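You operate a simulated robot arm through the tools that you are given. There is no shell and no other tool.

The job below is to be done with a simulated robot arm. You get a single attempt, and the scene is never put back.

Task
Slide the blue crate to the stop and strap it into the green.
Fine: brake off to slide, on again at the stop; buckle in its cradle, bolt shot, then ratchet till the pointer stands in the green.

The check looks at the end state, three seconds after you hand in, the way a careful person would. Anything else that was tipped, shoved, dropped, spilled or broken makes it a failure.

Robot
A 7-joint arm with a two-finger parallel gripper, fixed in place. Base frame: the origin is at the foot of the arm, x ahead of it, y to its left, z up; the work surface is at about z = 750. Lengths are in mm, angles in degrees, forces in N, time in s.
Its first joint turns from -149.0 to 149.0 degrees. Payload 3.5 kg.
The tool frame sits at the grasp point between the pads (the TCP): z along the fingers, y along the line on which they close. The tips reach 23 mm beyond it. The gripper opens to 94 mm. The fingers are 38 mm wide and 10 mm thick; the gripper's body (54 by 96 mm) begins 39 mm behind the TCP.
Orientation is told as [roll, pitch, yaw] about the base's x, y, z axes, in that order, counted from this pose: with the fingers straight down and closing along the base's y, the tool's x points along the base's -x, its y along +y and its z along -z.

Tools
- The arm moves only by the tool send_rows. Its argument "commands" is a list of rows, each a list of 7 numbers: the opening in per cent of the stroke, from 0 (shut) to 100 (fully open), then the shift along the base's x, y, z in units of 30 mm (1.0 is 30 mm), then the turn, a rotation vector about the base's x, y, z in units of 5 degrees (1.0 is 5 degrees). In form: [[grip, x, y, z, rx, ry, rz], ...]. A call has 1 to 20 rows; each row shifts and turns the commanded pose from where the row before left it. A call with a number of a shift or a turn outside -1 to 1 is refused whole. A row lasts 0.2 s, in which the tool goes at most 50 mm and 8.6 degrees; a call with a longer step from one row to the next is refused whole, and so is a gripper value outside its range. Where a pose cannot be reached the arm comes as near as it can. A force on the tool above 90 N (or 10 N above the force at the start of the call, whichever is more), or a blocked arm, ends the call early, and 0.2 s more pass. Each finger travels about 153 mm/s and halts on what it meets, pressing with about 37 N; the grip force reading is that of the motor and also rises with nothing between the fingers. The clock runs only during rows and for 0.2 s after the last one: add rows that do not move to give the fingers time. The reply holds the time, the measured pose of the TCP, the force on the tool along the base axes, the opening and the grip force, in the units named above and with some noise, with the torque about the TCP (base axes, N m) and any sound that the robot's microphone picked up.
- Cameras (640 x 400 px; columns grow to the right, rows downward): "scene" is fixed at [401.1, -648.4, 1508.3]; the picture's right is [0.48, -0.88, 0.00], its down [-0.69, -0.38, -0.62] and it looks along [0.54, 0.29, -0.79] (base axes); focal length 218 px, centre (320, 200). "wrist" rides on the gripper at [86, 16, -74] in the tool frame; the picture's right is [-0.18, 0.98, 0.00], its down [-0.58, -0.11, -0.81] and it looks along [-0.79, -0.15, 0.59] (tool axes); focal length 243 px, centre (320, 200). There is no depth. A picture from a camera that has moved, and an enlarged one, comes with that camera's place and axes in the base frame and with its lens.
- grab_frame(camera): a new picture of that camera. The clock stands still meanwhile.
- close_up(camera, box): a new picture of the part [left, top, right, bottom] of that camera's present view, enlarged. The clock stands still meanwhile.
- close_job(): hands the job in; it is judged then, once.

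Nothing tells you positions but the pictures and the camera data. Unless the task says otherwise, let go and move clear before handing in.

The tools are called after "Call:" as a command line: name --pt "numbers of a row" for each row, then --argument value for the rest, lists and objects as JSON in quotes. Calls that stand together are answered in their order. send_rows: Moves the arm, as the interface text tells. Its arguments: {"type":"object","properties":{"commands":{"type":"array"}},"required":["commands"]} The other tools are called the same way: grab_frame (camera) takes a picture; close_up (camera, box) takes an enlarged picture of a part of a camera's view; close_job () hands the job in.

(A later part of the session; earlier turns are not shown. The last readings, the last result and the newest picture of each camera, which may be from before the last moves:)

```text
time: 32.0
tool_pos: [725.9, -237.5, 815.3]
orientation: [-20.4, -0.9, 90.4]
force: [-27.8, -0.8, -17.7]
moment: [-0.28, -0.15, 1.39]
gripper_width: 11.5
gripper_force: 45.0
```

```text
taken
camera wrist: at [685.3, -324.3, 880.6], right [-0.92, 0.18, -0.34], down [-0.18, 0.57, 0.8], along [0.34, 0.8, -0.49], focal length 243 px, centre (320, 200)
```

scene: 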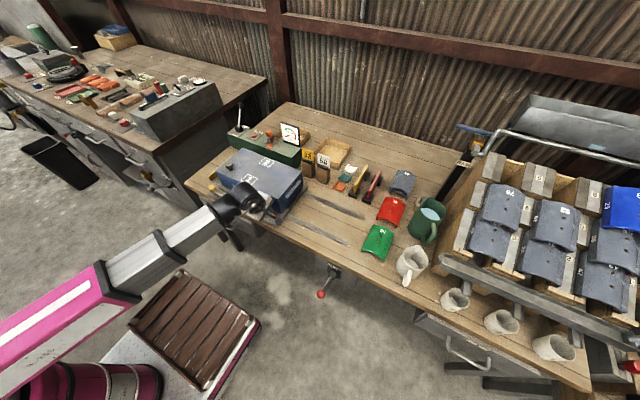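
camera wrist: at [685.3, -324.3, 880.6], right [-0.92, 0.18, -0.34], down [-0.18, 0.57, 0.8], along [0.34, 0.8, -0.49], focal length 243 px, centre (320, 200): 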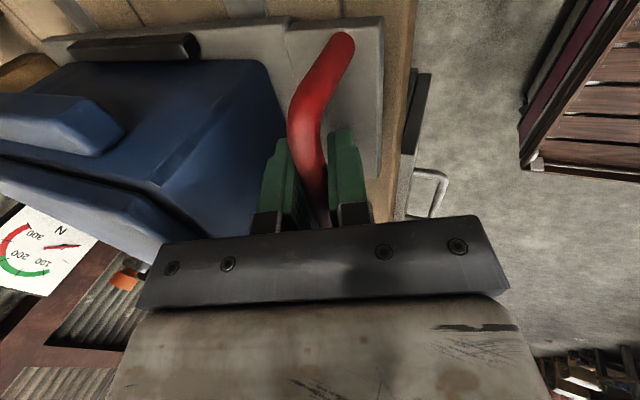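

The crate is well along. I'll relieve the small cross force and continue slowly toward the stop.

Call:
send_rows --pt "0 -0.06 0.3 -0.04 0 0 0" --pt "0 0 0.35 0 0 0 0" --pt "0 0 0.35 0 0 0 0" --pt "0 0 0.35 0 0 0 0" --pt "0 0 0.3 0 0 0 0"

Call:
close_up --camera "scene" --box '[185, 120, 313, 220]'

```text
time: 33.2
tool_pos: [726.0, -188.8, 816.6]
orientation: [-20.9, -0.8, 90.3]
force: [-3.7, 1.2, 4.4]
moment: [0.6, 0.1, 1.82]
gripper_width: 11.7
gripper_force: 45.1
```

```text
4.00 times, centred on (249, 170) of scene
camera zoom: at [401.1, -648.4, 1508.3], right [0.48, -0.88, 0.0], down [-0.69, -0.38, -0.62], along [0.54, 0.29, -0.79], focal length 871 px, centre (604, 320)
```

zoom: 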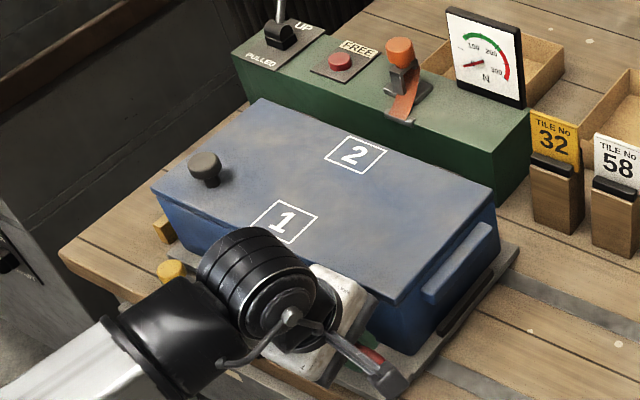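

Call:
send_rows --pt "0 0 0.25 0 0 0 0" --pt "0 0 0.25 0 0 0 0" --pt "0 0 0.25 0 0 0 0"

```text
time: 34.0
tool_pos: [726.1, -166.4, 817.0]
orientation: [-20.8, -0.7, 90.1]
force: [4.7, 0.1, 18.4]
moment: [0.23, 0.16, 1.65]
gripper_width: 11.4
gripper_force: 44.9
```

Call:
send_rows --pt "0 0 0.2 0 0 0 0" --pt "0 0 0.2 0 0 0 0" --pt "0 0 0.2 0 0 0 0"

Call:
close_up --camera "scene" --box '[185, 120, 313, 220]'

```text
time: 34.9
tool_pos: [726.4, -150.7, 815.2]
orientation: [-20.7, -0.2, 90.1]
force: [13.8, -57.5, 5.0]
moment: [-0.01, 0.2, 1.4]
gripper_width: 11.9
gripper_force: 45.1
```

```text
4.00 times, centred on (249, 170) of scene
camera zoom: at [401.1, -648.4, 1508.3], right [0.48, -0.88, 0.0], down [-0.69, -0.38, -0.62], along [0.54, 0.29, -0.79], focal length 871 px, centre (604, 320)
```

zoom: 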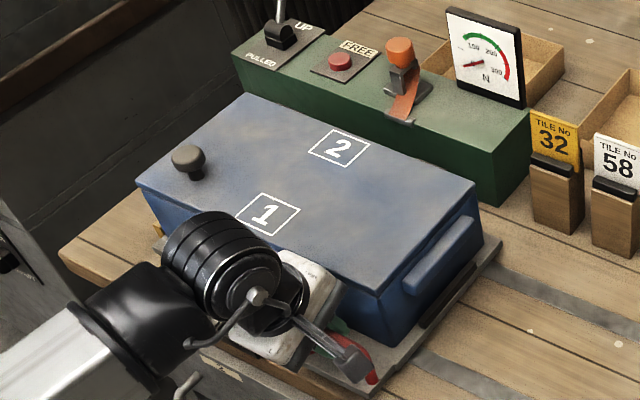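

The force along y rose to 57 N, so the sled has reached the stop. I'll open the fingers while still pressed lightly there, then back out along the finger axis.

Call:
send_rows --pt "0 0 -0.03 0 0 0 0" --pt "40 0 0 0 0 0 0" --pt "40 0 0 0 0 0 0" --pt "40 -0.25 0 0.66 0 0 0" --pt "40 -0.25 0 0.66 0 0 0" --pt "40 -0.25 0 0.66 0 0 0" --pt "40 -0.25 0 0.66 0 0 0" --pt "40 -1 0 0.3 0 0 0" --pt "40 -1 0 0.3 0 0 0" --pt "40 -1 0 0 0 0 0" --pt "40 -1 0 0 0 0 0" --pt "40 0 0 0 0 0 0"

Call:
close_up --camera "scene" --box '[185, 120, 313, 220]'

Call:
grab_frame --camera "wrist"

```text
time: 37.5
tool_pos: [574.9, -149.4, 913.2]
orientation: [-20.9, -0.9, 90.2]
force: [-0.2, 0.5, -0.4]
moment: [0.02, -0.04, -0.01]
gripper_width: 37.7
gripper_force: 0.0
```

```text
4.00 times, centred on (249, 170) of scene
camera zoom: at [401.1, -648.4, 1508.3], right [0.48, -0.88, 0.0], down [-0.69, -0.38, -0.62], along [0.54, 0.29, -0.79], focal length 871 px, centre (604, 320)
```

zoom: 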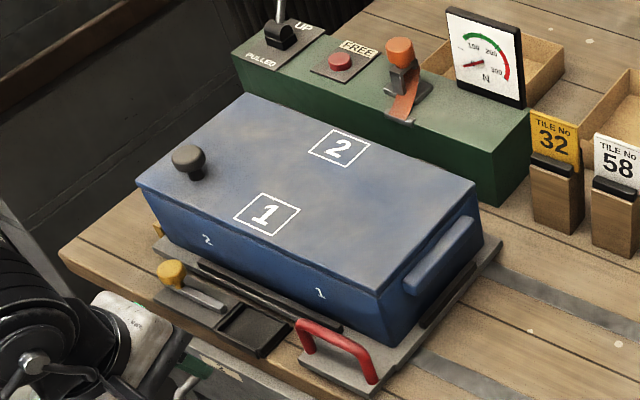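

```text
taken
camera wrist: at [534.3, -235.8, 977.8], right [-0.92, 0.18, -0.34], down [-0.19, 0.57, 0.8], along [0.34, 0.8, -0.49], focal length 243 px, centre (320, 200)
```

wrist: 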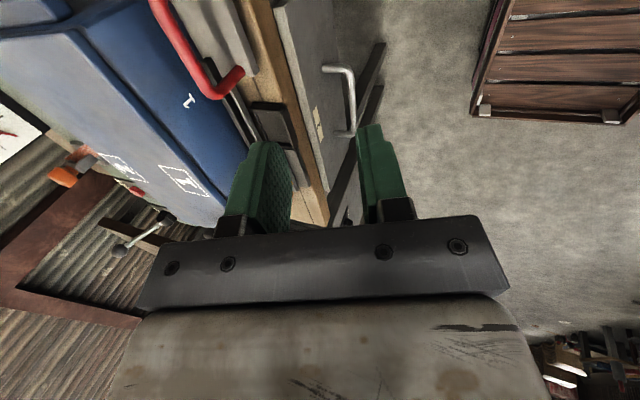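

The crate sits at the stop, and the cradle, bolt and front edge are in view and untouched. Next is putting the brake back on, so I'll straighten the gripper and return above the lever ball.

Call:
send_rows --pt "60 0 -0.8 0 0 1 0" --pt "60 0 -0.8 0 0 1 0" --pt "60 0 -0.8 0 0 1 0" --pt "60 0 -0.8 0 0 1 0" --pt "60 0 -0.8 0 0.1 0.16 0"

Call:
send_rows --pt "100 0.031 -0.519 -0.265 0 0 -1" --pt "100 0.031 -0.519 -0.265 0 0 -1" --pt "100 0.031 -0.519 -0.265 0 0 -1" --pt "100 0.031 -0.519 -0.265 0 0 -1" --pt "100 0.031 -0.519 -0.265 0 0 -1" --pt "100 0.031 -0.519 -0.265 0 0 -1" --pt "100 0.031 -0.519 -0.265 0 0 -1" --pt "100 0.031 -0.519 -0.265 0 0 -1" --pt "100 0.031 -0.519 -0.265 0 0 -1" --pt "100 0.031 -0.519 -0.265 0 0 -1" --pt "100 0.031 -0.519 -0.265 0 0 -1" --pt "100 0.031 -0.519 -0.265 0 0 -1" --pt "100 0.031 -0.519 -0.265 0 0 -1" --pt "100 0.031 -0.519 -0.265 0 0 -1" --pt "100 0.031 -0.519 -0.265 0 0 -1" --pt "100 0.031 -0.519 -0.265 0 0 -1" --pt "100 0.031 -0.519 -0.265 0 0 -1" --pt "100 0.031 -0.519 -0.265 0 0 -1" --pt "100 0 0 0 0 0 0"

Call:
grab_frame --camera "wrist"

```text
time: 38.6
tool_pos: [574.0, -267.4, 914.4]
orientation: [0.2, -1.3, 90.0]
force: [0.0, -0.1, 0.5]
moment: [-0.04, 0.05, 0.05]
gripper_width: 56.2
gripper_force: 0.1
```

```text
time: 42.6
tool_pos: [591.5, -549.5, 768.5]
orientation: [0.1, -1.3, 0.0]
force: [-0.2, -0.4, 0.4]
moment: [-0.01, 0.02, 0.01]
gripper_width: 93.7
gripper_force: 0.0
```

```text
taken
camera wrist: at [503.2, -533.4, 842.7], right [0.19, 0.98, 0.01], down [0.56, -0.11, 0.82], along [0.81, -0.15, -0.57], focal length 243 px, centre (320, 200)
```

wrist: 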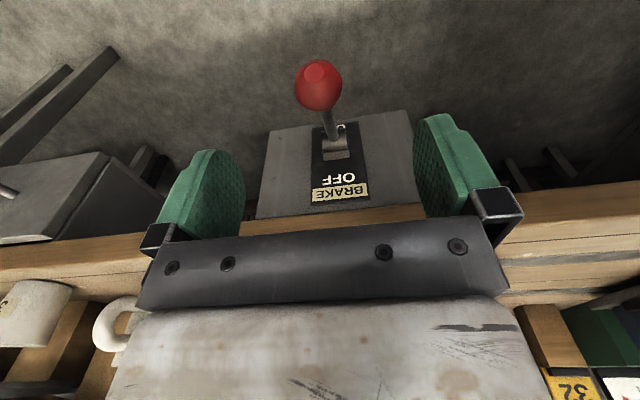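

The lever is still at OFF and centred between the fingers. I'll lower, grip the ball, and swing it back down along its arc.

Call:
send_rows --pt "100 0 0 -0.9 0 0.26 0" --pt "100 0 0 -0.9 0 0 0" --pt "100 0 0 -0.92 0 0 0" --pt "100 0 0 0 0 0 0" --pt "0 0 0 0 0 0 0" --pt "0 0 0 0 0 0 0" --pt "0 0 0 0 0 0 0"

Call:
grab_frame --camera "wrist"

```text
time: 44.2
tool_pos: [590.7, -549.5, 688.5]
orientation: [0.1, 0.1, 0.0]
force: [1.4, -14.1, -1.8]
moment: [0.0, 0.1, 0.0]
gripper_width: 30.9
gripper_force: 44.5
```

```text
taken
camera wrist: at [505.2, -533.6, 763.7], right [0.19, 0.98, 0.0], down [0.58, -0.11, 0.81], along [0.79, -0.15, -0.59], focal length 243 px, centre (320, 200)
```

wrist: 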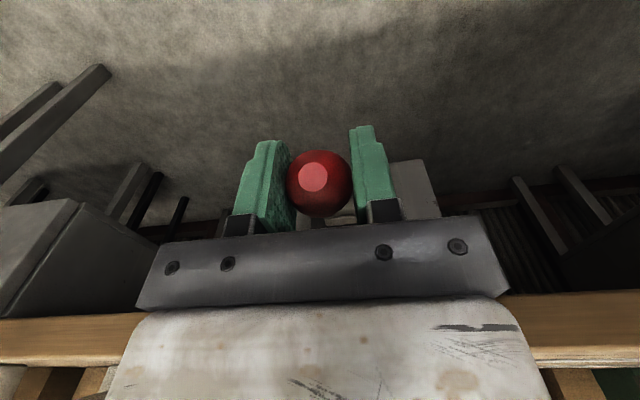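

Call:
send_rows --pt "0 -0.26 -0.03 -0.627 0 0 0" --pt "0 -0.153 0 -0.643 0 0 0" --pt "0 -0.053 0 -0.663 0 0 0" --pt "0 0.053 0 -0.663 0 0 0" --pt "0 0.153 0 -0.643 0 0 0"

```text
time: 45.5
tool_pos: [582.8, -548.9, 589.4]
orientation: [0.1, 0.0, 0.0]
force: [-3.2, -18.5, 11.1]
moment: [0.25, -1.32, 0.1]
gripper_width: 31.3
gripper_force: 44.6
```

The swing runs smoothly with the same light resistance as before. I'll take the last part down to the ON stop.

Call:
send_rows --pt "0 0.22 0 -0.5 0 0 0"

Call:
send_rows --pt "0 0.1 0 -0.2 0 0 0" --pt "0 0 0 0 0 0 0"

```text
time: 45.9
tool_pos: [589.5, -549.7, 573.3]
orientation: [0.1, 0.0, 0.1]
force: [-2.9, -18.6, 10.3]
moment: [0.26, -1.23, 0.12]
gripper_width: 31.5
gripper_force: 45.3
```

```text
time: 46.5
tool_pos: [592.7, -550.5, 570.2]
orientation: [0.0, -0.1, -0.1]
force: [-13.3, -19.2, 41.4]
moment: [0.21, -4.6, 0.11]
gripper_width: 31.2
gripper_force: 45.2
```

The force rose to 41 N at the original ON position, so it's against its stop. I'll release, rise, and verify.

Call:
send_rows --pt "0 0 0 0.08 0 0 0" --pt "100 0 0 0 0 0 0" --pt "100 0 0 0 0 0 0" --pt "100 0 0 0 0 0 0" --pt "100 0 0 1 0 0 0" --pt "100 0 0 1 0 0 0" --pt "100 -0.3 0 1 0 0 0" --pt "100 -0.5 0 1 0 0 0" --pt "100 -0.5 0 1 0 0 0" --pt "100 -0.5 0 1 0 0 0" --pt "100 -0.5 0 1 0 0 0" --pt "100 -0.5 0 1 0 0 0" --pt "100 -0.3 0 1 0 0 0" --pt "100 0 0 1 0 0 0" --pt "100 0 0 1 0 0 0" --pt "100 0 0 0 0 0 0"

Call:
close_up --camera "wrist" --box '[250, 0, 410, 200]'

Call:
grab_frame --camera "scene"

```text
time: 49.9
tool_pos: [499.8, -550.2, 902.1]
orientation: [0.1, 0.0, 0.0]
force: [0.0, -0.2, 0.3]
moment: [-0.01, 0.01, -0.03]
gripper_width: 94.0
gripper_force: 0.0
```

```text
2.00 times, centred on (330, 100) of wrist
camera zoom: at [414.1, -533.6, 977.9], right [0.18, 0.98, 0.0], down [0.58, -0.11, 0.81], along [0.79, -0.15, -0.59], focal length 485 px, centre (300, 400)
```

zoom: 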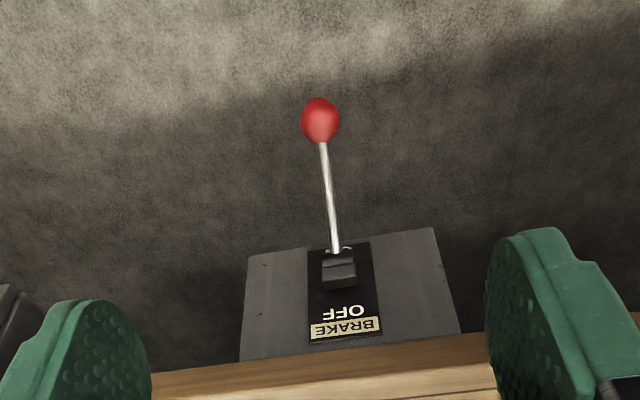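

```text
taken
```

scene: 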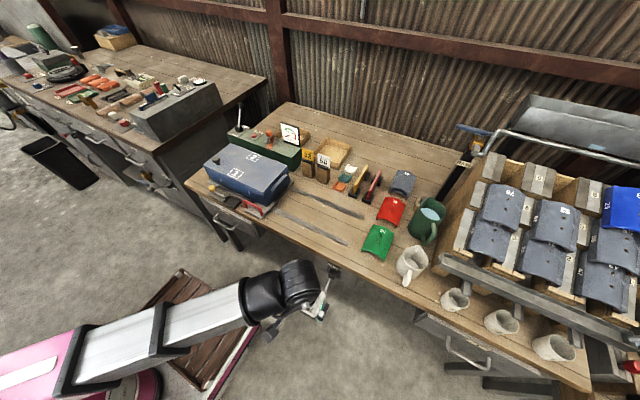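

The lever is back at ON. Next I'll fly high over the bench to look at the buckle, the ratchet, the cradle and the bolt.

Call:
send_rows --pt "100 0.2 0.883 0.8 0 0 0" --pt "100 0.3 0.883 0.8 0 0 0" --pt "100 0.5 0.883 0.8 0 0 0" --pt "100 0.667 0.883 0.8 0 0 0" --pt "100 0.667 0.883 0.8 0 0 0" --pt "100 0.667 0.883 0.7 0 0 0" --pt "100 0.667 0.883 0.6 0 0 0" --pt "100 0.667 0.883 0.4 0 0 0" --pt "100 0.667 0.883 0.3 0 0 0" --pt "100 0.667 0.883 0 0 0 0" --pt "100 0.667 0.883 0 0 0 0" --pt "100 0.667 0.883 0 0 0 0" --pt "100 0.667 0.883 0 0 0 0" --pt "100 0.667 0.883 0 0 0 0" --pt "100 0.667 0.883 0 0 0 0" --pt "100 0.667 0.883 0 0 0 0" --pt "100 0.667 0.883 0 0 0 0" --pt "100 0.667 0.883 0 0 0 0" --pt "100 0.667 0.883 0 0 0 0" --pt "100 0.667 0.883 0 0 0 0"

Call:
grab_frame --camera "wrist"

Call:
close_up --camera "scene" --box '[290, 230, 370, 310]'

```text
time: 51.4
tool_pos: [602.5, -381.0, 1052.3]
orientation: [-0.5, -1.2, 0.9]
force: [8.1, 1.2, -15.0]
moment: [-0.4, -0.58, -0.25]
gripper_width: 93.8
gripper_force: 0.2
stopped in row 7: the force on the tool passed its limit at 110 N (the readings are from after the stop); the commanded pose is now the measured one
```

```text
taken
camera wrist: at [514.7, -365.5, 1125.5], right [0.17, 0.99, 0.0], down [0.57, -0.09, 0.82], along [0.81, -0.14, -0.58], focal length 243 px, centre (320, 200)
```

wrist: 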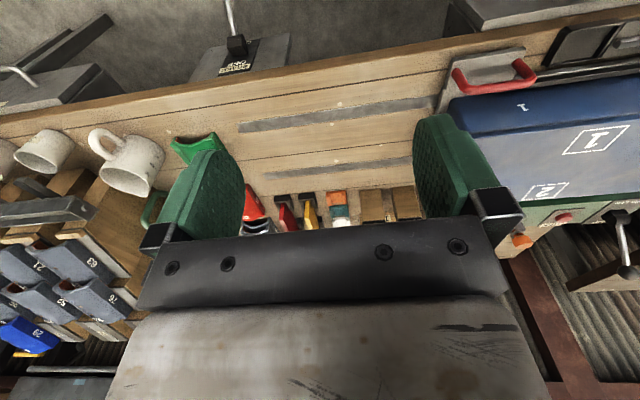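

```text
5.00 times, centred on (330, 270) of scene
camera zoom: at [401.1, -648.4, 1508.3], right [0.48, -0.88, 0.0], down [-0.69, -0.38, -0.62], along [0.54, 0.29, -0.79], focal length 1088 px, centre (270, -150)
```

zoom: 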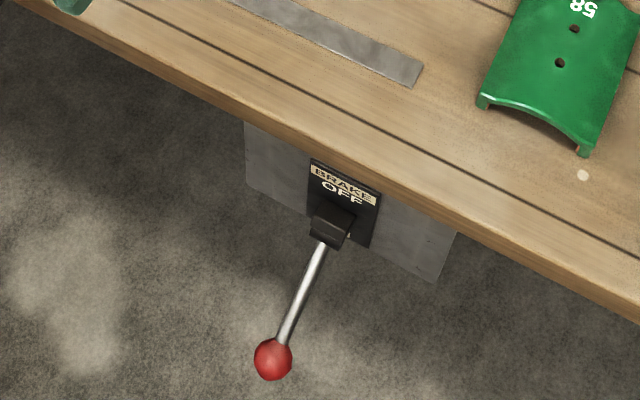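

The brake ball is confirmed at ON. The stop in mid-air may have been a dynamic jolt, so I'll check that nothing is in contact with the arm.

Call:
grab_frame --camera "scene"

Call:
send_rows --pt "100 0 0 0 0 0 0"

```text
taken
```

scene: 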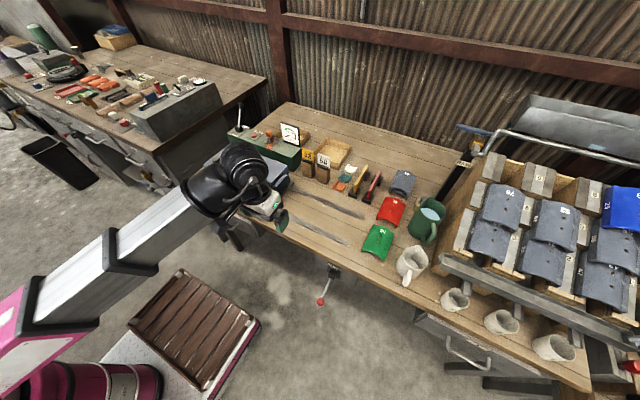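

```text
time: 51.8
tool_pos: [602.0, -380.0, 1050.8]
orientation: [-0.3, -1.0, 1.0]
force: [11.0, -1.2, -22.0]
moment: [-0.54, -1.16, -0.18]
gripper_width: 94.0
gripper_force: 0.1
```

There's a steady 22 N with nothing near the tool. Most likely the camera stalk is touching the arm's own forearm because the arm is folded this close in. I'll move outward to clear it, restoring the orientation.

Call:
send_rows --pt "100 0.6 -0.3 -0.3 0 0 0" --pt "100 0.8 -0.2 0 0.06 0.2 -0.2" --pt "100 0.8 0 0 0 0 0"

```text
time: 52.6
tool_pos: [668.6, -394.6, 1043.5]
orientation: [-0.2, 0.0, 0.0]
force: [0.1, 0.2, -0.2]
moment: [0.03, 0.01, 0.0]
gripper_width: 93.9
gripper_force: 0.1
```

That cleared it, so it was self-contact. I'll continue out to a wider radius and over to view the buckle.

Call:
send_rows --pt "100 0.9 0 0.2 0 0 0" --pt "100 0.9 0 0.2 0 0 0" --pt "100 0.9 0.3 0.2 0 0 0" --pt "100 0.385 0.96 0 0 0 0" --pt "100 0.385 0.96 0 0 0 0" --pt "100 0.385 0.96 0 0 0 0" --pt "100 0.385 0.96 0 0 0 0" --pt "100 0.385 0.96 0 0 0 0" --pt "100 0.385 0.96 0 0 0 0" --pt "100 0.385 0.96 0 0 0 0" --pt "100 0.385 0.96 0 0 0 0" --pt "100 0.385 0.96 0 0 0 0" --pt "100 0.385 0.96 0 0 0 0" --pt "100 0.385 0.96 0 0 0 0" --pt "100 0.385 0.96 0 0 0 0" --pt "100 0.385 0.7 0 0 0 0" --pt "100 0 0 0 0 0 0"

Call:
grab_frame --camera "wrist"

Call:
grab_frame --camera "scene"

```text
time: 56.2
tool_pos: [900.0, -20.0, 1060.9]
orientation: [-0.1, 0.0, 0.0]
force: [0.2, -0.6, 0.6]
moment: [-0.02, 0.0, 0.01]
gripper_width: 93.9
gripper_force: 0.0
```

```text
taken
camera wrist: at [813.5, -3.1, 1136.5], right [0.18, 0.98, 0.0], down [0.58, -0.11, 0.81], along [0.79, -0.15, -0.59], focal length 243 px, centre (320, 200)
```

wrist: 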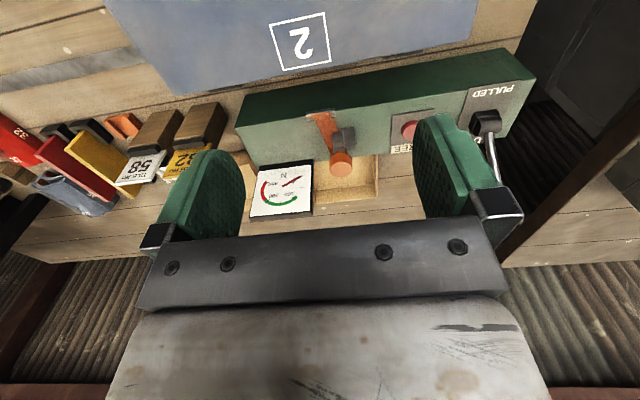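

```text
taken
```

scene: 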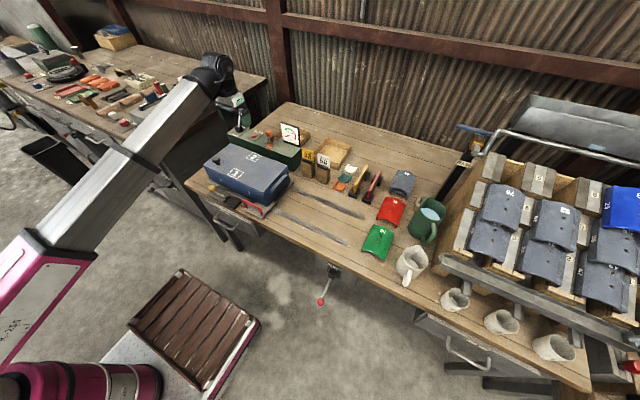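

Now I have a clear view of the green box with the buckle, FREE button, ratchet lever and gauge. I'll zoom in on each, and on the crate and cradle in the scene view.

Call:
close_up --camera "wrist" --box '[280, 90, 440, 190]'

Call:
close_up --camera "wrist" --box '[420, 60, 540, 200]'

Call:
close_up --camera "scene" --box '[195, 130, 295, 220]'

Call:
close_up --camera "scene" --box '[255, 115, 303, 155]'

Call:
close_up --camera "scene" --box '[205, 180, 285, 230]'

```text
4.00 times, centred on (360, 140) of wrist
camera zoom: at [813.5, -3.1, 1136.5], right [0.18, 0.98, 0.0], down [0.58, -0.11, 0.81], along [0.79, -0.15, -0.59], focal length 970 px, centre (160, 440)
```

zoom: 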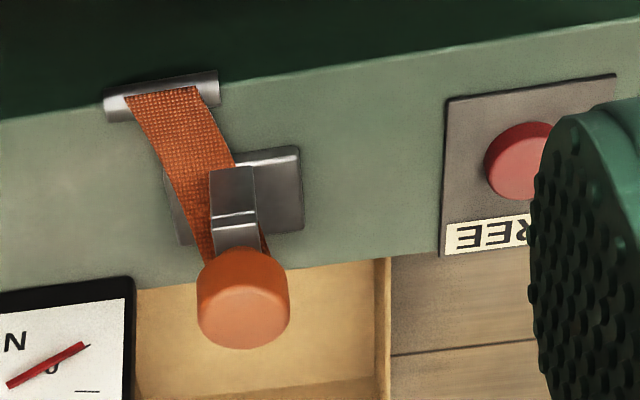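

```text
2.86 times, centred on (480, 130) of wrist
camera zoom: at [813.5, -3.1, 1136.5], right [0.18, 0.98, 0.0], down [0.58, -0.11, 0.81], along [0.79, -0.15, -0.59], focal length 693 px, centre (-137, 400)
```

zoom: 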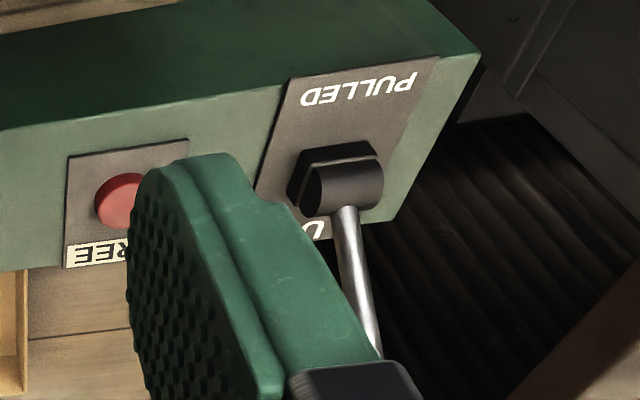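

```text
4.44 times, centred on (245, 175) of scene
camera zoom: at [401.1, -648.4, 1508.3], right [0.48, -0.88, 0.0], down [-0.69, -0.38, -0.62], along [0.54, 0.29, -0.79], focal length 968 px, centre (653, 311)
```

zoom: 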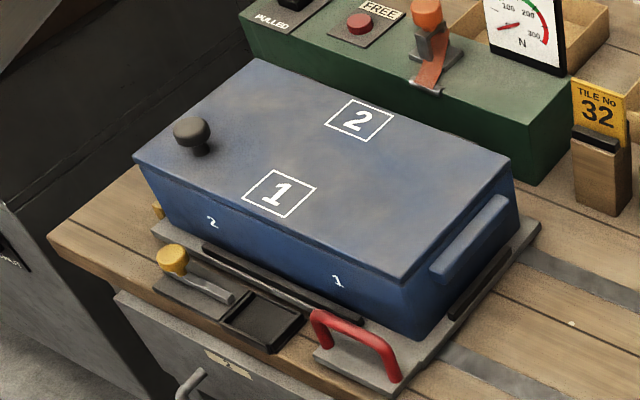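

```text
10.00 times, centred on (279, 135) of scene
camera zoom: at [401.1, -648.4, 1508.3], right [0.48, -0.88, 0.0], down [-0.69, -0.38, -0.62], along [0.54, 0.29, -0.79], focal length 2177 px, centre (730, 850)
```

zoom: 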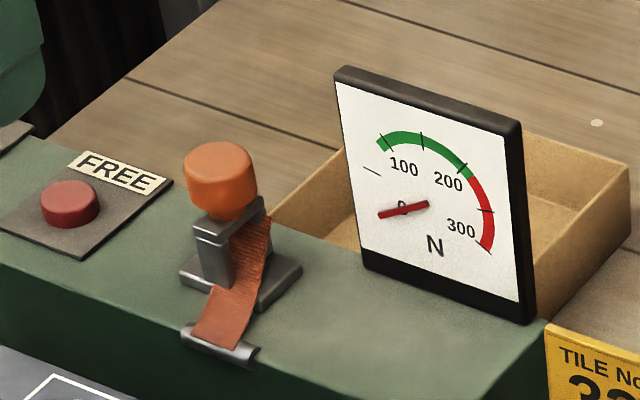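

```text
8.00 times, centred on (245, 205) of scene
camera zoom: at [401.1, -648.4, 1508.3], right [0.48, -0.88, 0.0], down [-0.69, -0.38, -0.62], along [0.54, 0.29, -0.79], focal length 1742 px, centre (920, 160)
```

zoom: 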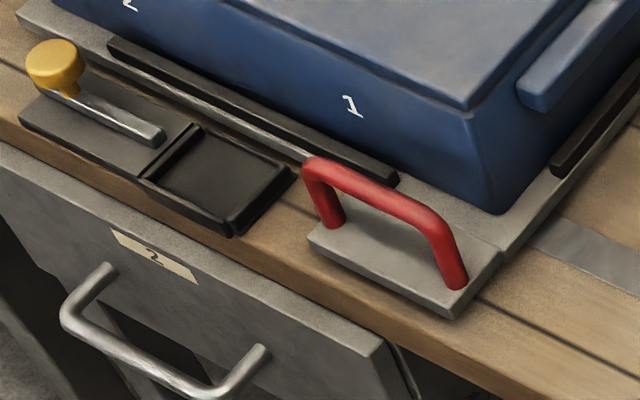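

The buckle has a metal base plate and an orange knob, and it sits on the green box at about (1052, -19), knob top near z ≈ 906. The cradle is at about (722, -42), with the bolt beside it at x ≈ 725. I want finer views of how these fit together.

Call:
close_up --camera "scene" --box '[267, 126, 287, 152]'

Call:
close_up --camera "wrist" --box '[300, 100, 370, 185]'

Call:
close_up --camera "scene" --box '[205, 182, 245, 212]'

Call:
close_up --camera "scene" --box '[225, 97, 265, 132]'

```text
15.38 times, centred on (277, 139) of scene
camera zoom: at [401.1, -648.4, 1508.3], right [0.48, -0.88, 0.0], down [-0.69, -0.38, -0.62], along [0.54, 0.29, -0.79], focal length 3349 px, centre (982, 1138)
```

zoom: 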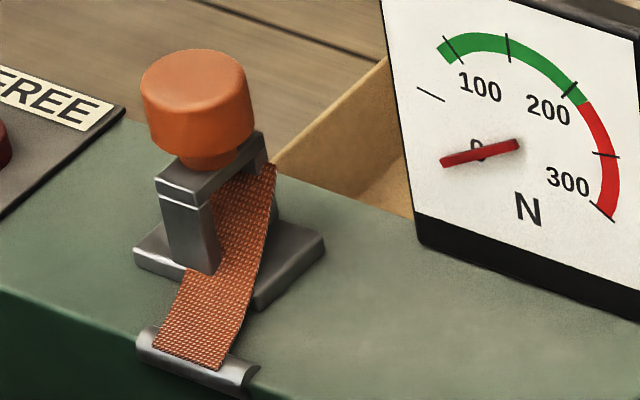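

```text
4.71 times, centred on (335, 142) of wrist
camera zoom: at [813.5, -3.1, 1136.5], right [0.18, 0.98, 0.0], down [0.58, -0.11, 0.81], along [0.79, -0.15, -0.59], focal length 1142 px, centre (249, 471)
```

zoom: 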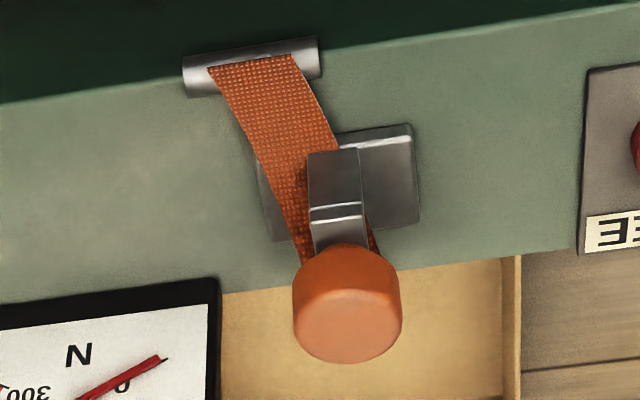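

```text
13.33 times, centred on (225, 197) of scene
camera zoom: at [401.1, -648.4, 1508.3], right [0.48, -0.88, 0.0], down [-0.69, -0.38, -0.62], along [0.54, 0.29, -0.79], focal length 2903 px, centre (1587, 240)
```

zoom: 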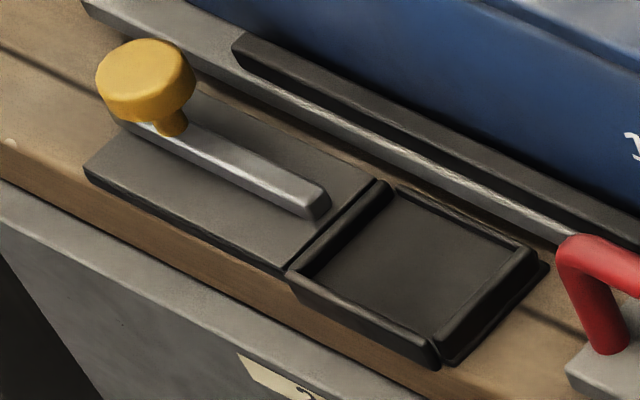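

```text
11.43 times, centred on (245, 114) of scene
camera zoom: at [401.1, -648.4, 1508.3], right [0.48, -0.88, 0.0], down [-0.69, -0.38, -0.62], along [0.54, 0.29, -0.79], focal length 2488 px, centre (1177, 1177)
```

zoom: 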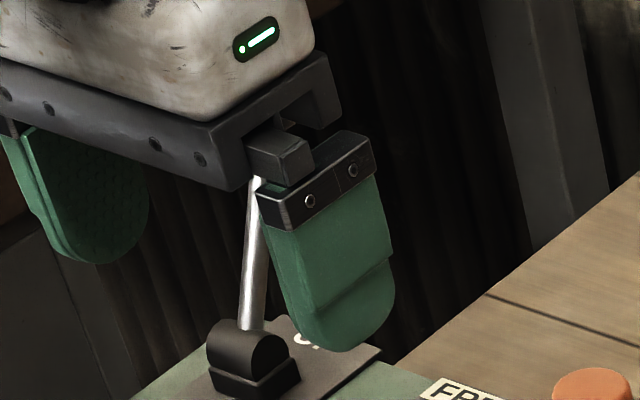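

The buckle is a base plate with a tunnel arch running along y, which the bolt will pass through, so it goes into the cradle in its present orientation. I'll move above the orange knob with a moderate opening and check reach and alignment.

Call:
send_rows --pt "65 0.85 0 0 0 0 0" --pt "65 0.85 0 -0.3 0 0 0" --pt "65 0.85 0 -0.5 0 0 0" --pt "65 0.85 0 -0.5 0 0 0" --pt "65 0.85 0 -0.6 0 0 0" --pt "65 0.88 0.03 -0.6 0 0 0" --pt "65 0 0 -0.6 0 0 0" --pt "65 0 0 0 0 0 0"

Call:
grab_frame --camera "wrist"

Call:
close_up --camera "scene" --box '[225, 80, 325, 160]'

```text
time: 58.0
tool_pos: [1054.0, -18.6, 967.5]
orientation: [-0.1, 0.1, 0.1]
force: [0.4, -0.6, 0.1]
moment: [0.01, 0.05, -0.02]
gripper_width: 61.0
gripper_force: 0.0
```

```text
taken
camera wrist: at [967.6, -2.7, 1043.1], right [0.18, 0.98, 0.0], down [0.58, -0.11, 0.81], along [0.79, -0.15, -0.59], focal length 243 px, centre (320, 200)
```

wrist: 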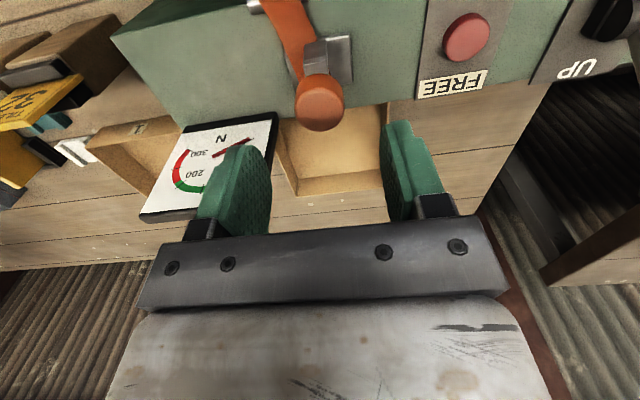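

```text
5.00 times, centred on (275, 120) of scene
camera zoom: at [401.1, -648.4, 1508.3], right [0.48, -0.88, 0.0], down [-0.69, -0.38, -0.62], along [0.54, 0.29, -0.79], focal length 1088 px, centre (545, 600)
```

zoom: 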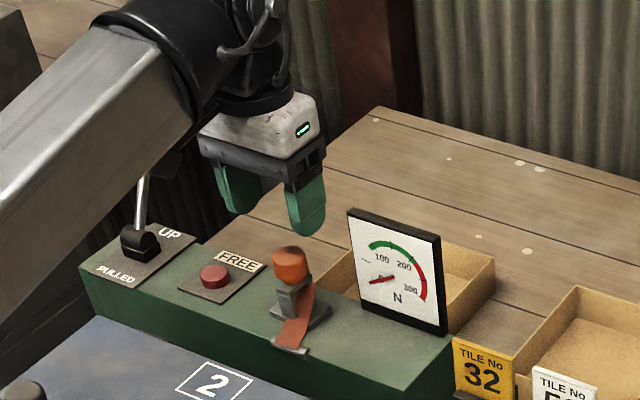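

The reach is fine and the knob is centred at about (1053, -19, top 905). I'll shift 3 mm away from the gauge, descend, and grip the knob.

Call:
send_rows --pt "65 -0.1 -0.02 -0.6 0 0 0" --pt "65 0 0 -0.6 0 0 0" --pt "65 0 0 -0.6 0 0 0" --pt "65 0 0 -0.6 0 0 0" --pt "65 0 0 0 0 0 0"

Call:
grab_frame --camera "wrist"

Call:
close_up --camera "scene" --box '[250, 100, 310, 155]'

```text
time: 59.2
tool_pos: [1051.5, -20.3, 894.4]
orientation: [-0.1, 0.1, 0.0]
force: [0.8, -0.5, -0.5]
moment: [-0.02, 0.05, 0.02]
gripper_width: 60.8
gripper_force: 0.1
```

```text
taken
camera wrist: at [965.3, -4.0, 970.5], right [0.18, 0.98, 0.0], down [0.58, -0.11, 0.81], along [0.79, -0.15, -0.59], focal length 243 px, centre (320, 200)
```

wrist: 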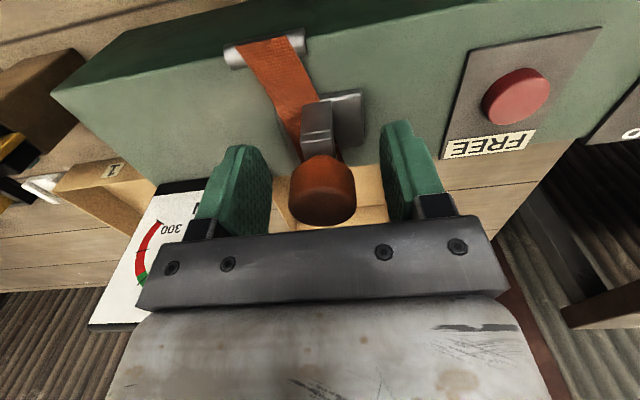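

```text
7.27 times, centred on (280, 128) of scene
camera zoom: at [401.1, -648.4, 1508.3], right [0.48, -0.88, 0.0], down [-0.69, -0.38, -0.62], along [0.54, 0.29, -0.79], focal length 1583 px, centre (611, 727)
```

zoom: 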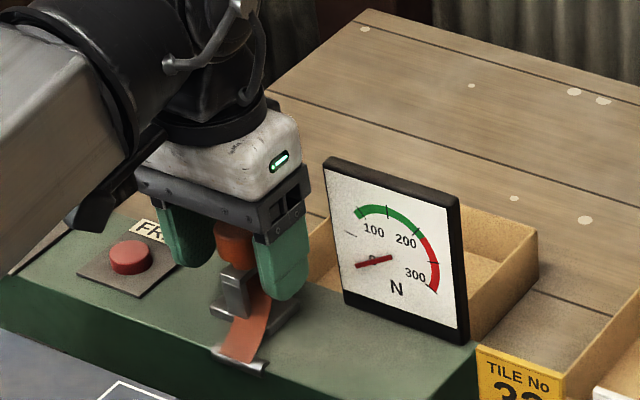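

The knob is between the pads. I'll close, then lift a little to check the buckle comes free.

Call:
send_rows --pt "0 0 0 0 0 0 0" --pt "0 0 0 0 0 0 0" --pt "0 0 0 0 0 0 0"

Call:
close_up --camera "scene" --box '[250, 100, 310, 155]'

```text
time: 60.0
tool_pos: [1051.6, -20.1, 894.9]
orientation: [-0.1, 0.1, 0.0]
force: [0.0, 0.0, 0.2]
moment: [-0.01, 0.01, 0.0]
gripper_width: 30.7
gripper_force: 36.3
```

```text
7.27 times, centred on (280, 128) of scene
camera zoom: at [401.1, -648.4, 1508.3], right [0.48, -0.88, 0.0], down [-0.69, -0.38, -0.62], along [0.54, 0.29, -0.79], focal length 1583 px, centre (611, 727)
```

zoom: 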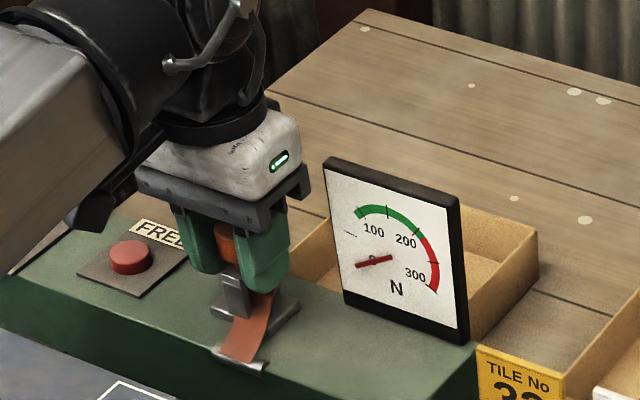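

Gripped at 30.7 mm. I'll lift the buckle gently.

Call:
send_rows --pt "0 0 0 0.2 0 0 0" --pt "0 0 0 0.4 0 0 0" --pt "0 0 0 0.5 0 0 0" --pt "0 -0.2 0 0.5 0 0 0"

Call:
close_up --camera "scene" --box '[240, 90, 310, 155]'

Call:
grab_frame --camera "wrist"

```text
time: 61.0
tool_pos: [1045.7, -20.4, 942.9]
orientation: [-0.1, 0.1, 0.0]
force: [0.0, 0.1, -1.2]
moment: [0.01, 0.02, 0.01]
gripper_width: 30.6
gripper_force: 37.2
```

```text
6.15 times, centred on (275, 122) of scene
camera zoom: at [401.1, -648.4, 1508.3], right [0.48, -0.88, 0.0], down [-0.69, -0.38, -0.62], along [0.54, 0.29, -0.79], focal length 1340 px, centre (597, 677)
```

zoom: 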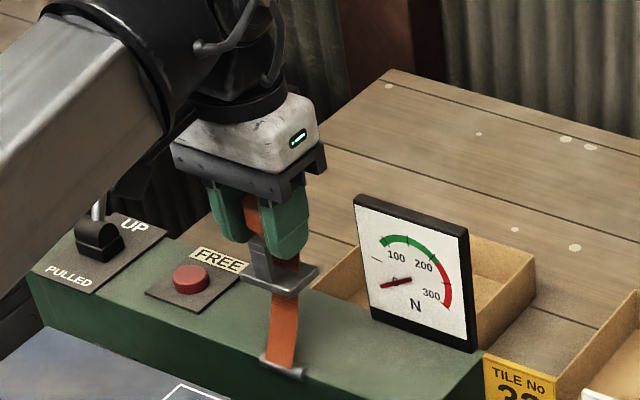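

```text
taken
camera wrist: at [959.0, -3.2, 1018.8], right [0.18, 0.98, 0.0], down [0.58, -0.11, 0.81], along [0.79, -0.15, -0.59], focal length 243 px, centre (320, 200)
```

wrist: 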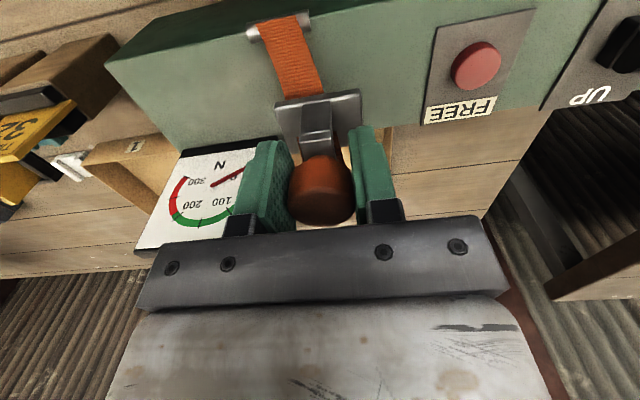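

The buckle lifts cleanly and the strap pays out from the roller. I'll carry it over the crate toward the front, keeping the height.

Call:
send_rows --pt "0 -0.4 0 0.1 0 0 0" --pt "0 -0.7 0 0 0 0 0" --pt "0 -0.8 0 0 0 0 0" --pt "0 -0.8 0 0 0 0 0" --pt "0 -0.8 -0.05 0 0 0 0" --pt "0 -0.8 -0.05 0 0 0 0" --pt "0 -0.8 -0.05 0 0 0 0" --pt "0 -0.8 -0.05 0 0 0 0" --pt "0 -0.8 -0.05 0 0 0 0" --pt "0 -0.8 -0.05 0 0 0 0"

Call:
close_up --camera "scene" --box '[190, 90, 330, 220]'

```text
time: 63.2
tool_pos: [820.1, -29.1, 945.4]
orientation: [-0.2, 0.1, 0.0]
force: [0.5, 0.8, -1.0]
moment: [0.02, 0.01, -0.02]
gripper_width: 30.7
gripper_force: 36.8
```

```text
3.08 times, centred on (260, 155) of scene
camera zoom: at [401.1, -648.4, 1508.3], right [0.48, -0.88, 0.0], down [-0.69, -0.38, -0.62], along [0.54, 0.29, -0.79], focal length 670 px, centre (505, 338)
```

zoom: 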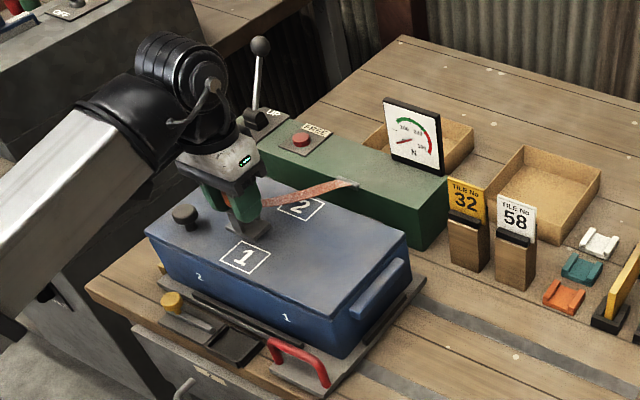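

The strap trails from the roller as expected. I'll continue out past the crate's front edge.

Call:
send_rows --pt "0 -0.7 -0.03 0 0 0 0" --pt "0 -0.7 -0.03 0 0 0 0" --pt "0 -0.7 -0.03 -0.1 0 0 0" --pt "0 -0.6 -0.03 -0.2 0 0 0" --pt "0 -0.47 -0.03 -0.2 0 0 0" --pt "0 0 0 0 0 0 0"

Call:
grab_frame --camera "wrist"

Call:
close_up --camera "scene" --box '[190, 110, 320, 220]'

```text
time: 64.6
tool_pos: [724.8, -33.6, 931.1]
orientation: [-0.1, 0.1, 0.0]
force: [-0.2, 0.4, -0.9]
moment: [0.03, -0.04, -0.01]
gripper_width: 30.6
gripper_force: 37.0
```

```text
taken
camera wrist: at [638.8, -17.5, 1006.9], right [0.18, 0.98, 0.0], down [0.58, -0.11, 0.81], along [0.79, -0.15, -0.59], focal length 243 px, centre (320, 200)
```

wrist: 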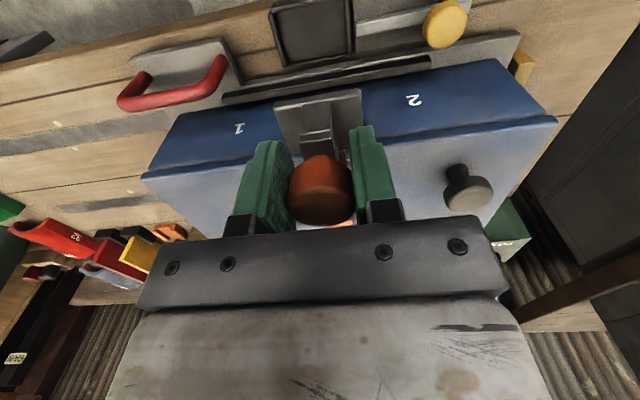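

```text
3.64 times, centred on (255, 165) of scene
camera zoom: at [401.1, -648.4, 1508.3], right [0.48, -0.88, 0.0], down [-0.69, -0.38, -0.62], along [0.54, 0.29, -0.79], focal length 792 px, centre (556, 327)
```

zoom: 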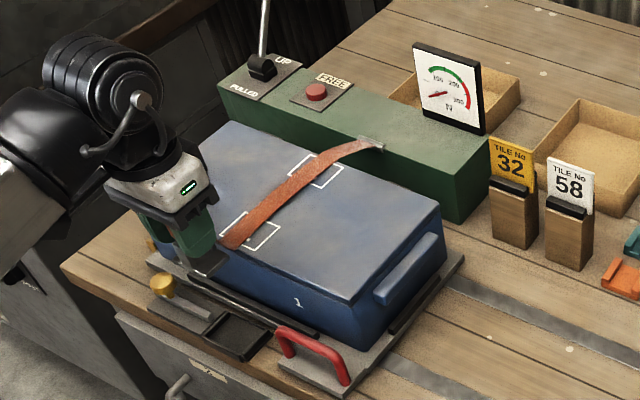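

The cradle shows at the top of the wrist view between the bolt and the handle. I'll zoom in to align the plate with it.

Call:
close_up --camera "wrist" --box '[240, 0, 400, 100]'

Call:
close_up --camera "wrist" --box '[240, 70, 400, 170]'

Call:
close_up --camera "wrist" --box '[340, 0, 500, 100]'

```text
4.00 times, centred on (320, 50) of wrist
camera zoom: at [638.8, -17.5, 1006.9], right [0.18, 0.98, 0.0], down [0.58, -0.11, 0.81], along [0.79, -0.15, -0.59], focal length 970 px, centre (320, 800)
```

zoom: 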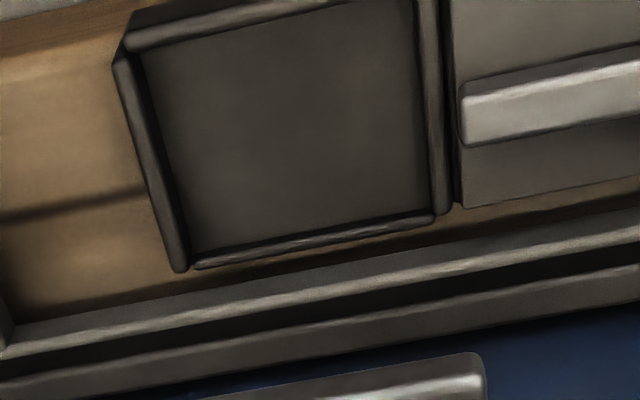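

```text
4.00 times, centred on (320, 120) of wrist
camera zoom: at [638.8, -17.5, 1006.9], right [0.18, 0.98, 0.0], down [0.58, -0.11, 0.81], along [0.79, -0.15, -0.59], focal length 970 px, centre (320, 520)
```

zoom: 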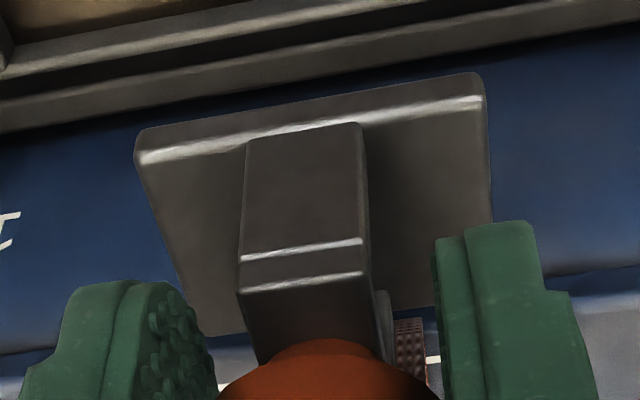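

```text
4.00 times, centred on (420, 50) of wrist
camera zoom: at [638.8, -17.5, 1006.9], right [0.18, 0.98, 0.0], down [0.58, -0.11, 0.81], along [0.79, -0.15, -0.59], focal length 970 px, centre (-80, 800)
```

zoom: 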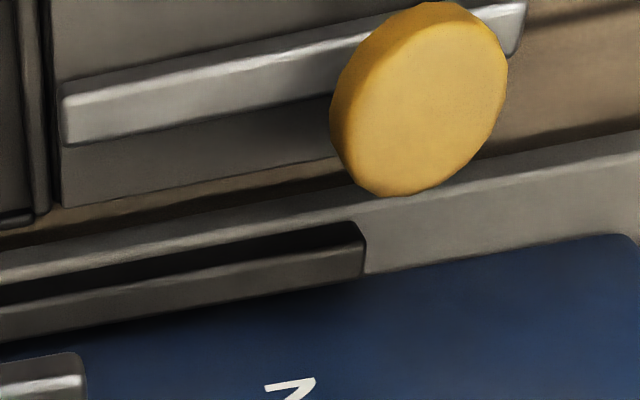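

The plate measures about 35×47 mm and the cradle interior about 42×57 mm, centred near (724.5, -39). The plate centre is about (728, -33), so I'll shift by (-4, -6), lower most of the way, and re-check.

Call:
send_rows --pt "0 -0.13 -0.21 0 0 0 0" --pt "0 0 0 -0.7 0 0 0" --pt "0 0 0 -0.8 0 0 0" --pt "0 0 0 -0.8 0 0 0" --pt "0 0 0 -0.6 0 0 0" --pt "0 0 0 0 0 0 0"

Call:
grab_frame --camera "wrist"

Call:
close_up --camera "wrist" --box '[240, 0, 400, 150]'

Call:
close_up --camera "scene" --box '[200, 150, 290, 220]'

```text
time: 66.0
tool_pos: [720.2, -39.7, 843.2]
orientation: [-0.2, 0.0, 0.0]
force: [-0.2, -0.5, -1.6]
moment: [-0.04, 0.01, 0.0]
gripper_width: 30.6
gripper_force: 36.8
```

```text
taken
camera wrist: at [634.9, -23.1, 920.0], right [0.18, 0.98, 0.0], down [0.58, -0.11, 0.81], along [0.79, -0.15, -0.59], focal length 243 px, centre (320, 200)
```

wrist: 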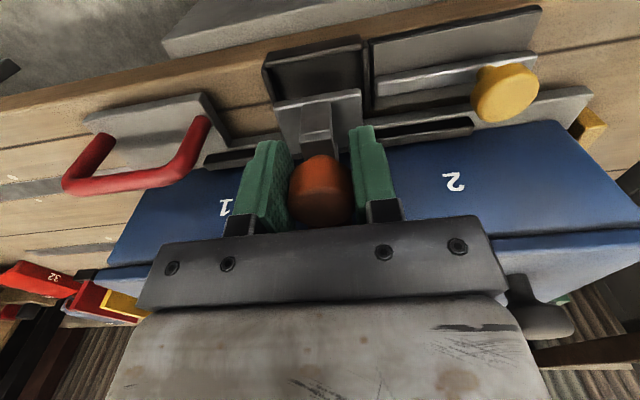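

```text
2.67 times, centred on (320, 75) of wrist
camera zoom: at [634.9, -23.1, 920.0], right [0.18, 0.98, 0.0], down [0.58, -0.11, 0.81], along [0.79, -0.15, -0.59], focal length 647 px, centre (320, 533)
```

zoom: 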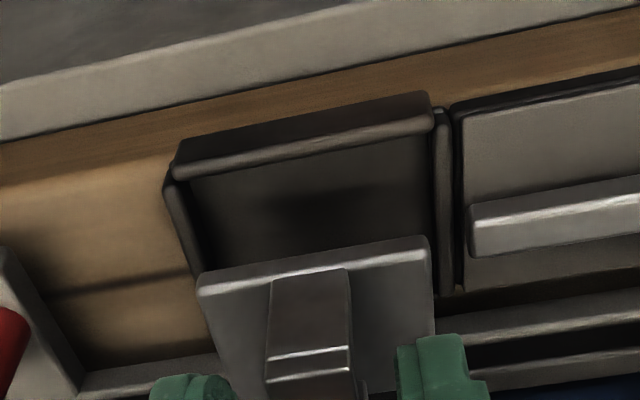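

```text
5.71 times, centred on (245, 185) of scene
camera zoom: at [401.1, -648.4, 1508.3], right [0.48, -0.88, 0.0], down [-0.69, -0.38, -0.62], along [0.54, 0.29, -0.79], focal length 1244 px, centre (749, 286)
```

zoom: 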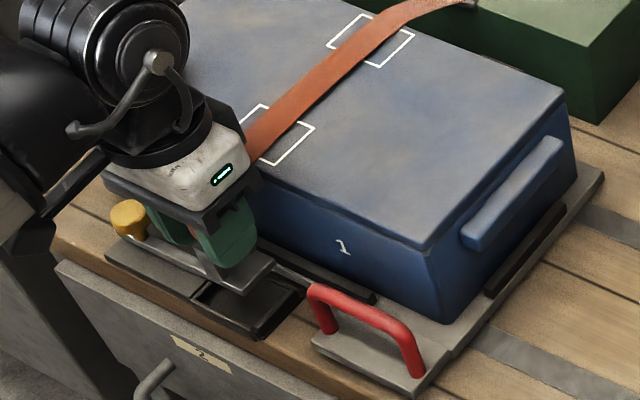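

Alignment looks good: the plate is centred on the cradle within a millimetre or so in both axes. I'll lower slowly toward the floor, watching the vertical force.

Call:
send_rows --pt "0 -0.03 0 -0.3 0 0 0" --pt "0 0 0 -0.3 0 0 0" --pt "0 0 0 -0.25 0 0 0" --pt "0 0 0 0 0 0 0"

Call:
close_up --camera "wrist" --box '[240, 30, 400, 150]'

Call:
close_up --camera "scene" --box '[205, 170, 265, 215]'

```text
time: 67.0
tool_pos: [719.8, -39.4, 819.6]
orientation: [-0.1, -0.2, 0.0]
force: [-1.1, -0.5, 45.2]
moment: [0.11, -2.18, -0.01]
gripper_width: 30.8
gripper_force: 37.0
```

```text
3.33 times, centred on (320, 90) of wrist
camera zoom: at [633.4, -23.0, 896.1], right [0.18, 0.98, 0.0], down [0.58, -0.11, 0.81], along [0.79, -0.15, -0.59], focal length 809 px, centre (320, 567)
```

zoom: 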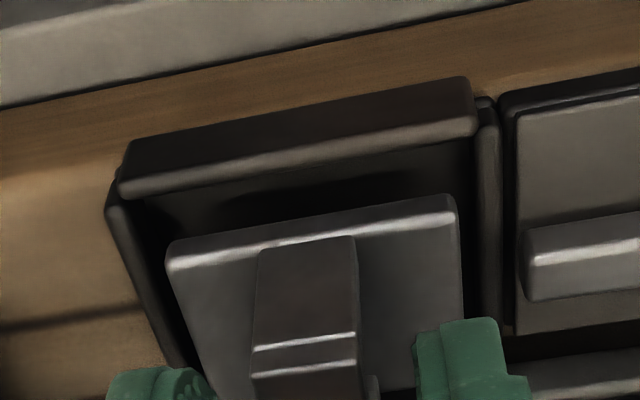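

```text
8.89 times, centred on (235, 192) of scene
camera zoom: at [401.1, -648.4, 1508.3], right [0.48, -0.88, 0.0], down [-0.69, -0.38, -0.62], along [0.54, 0.29, -0.79], focal length 1935 px, centre (1076, 267)
```

zoom: 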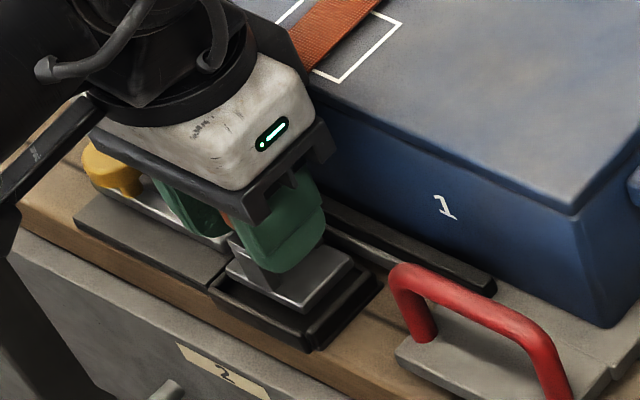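

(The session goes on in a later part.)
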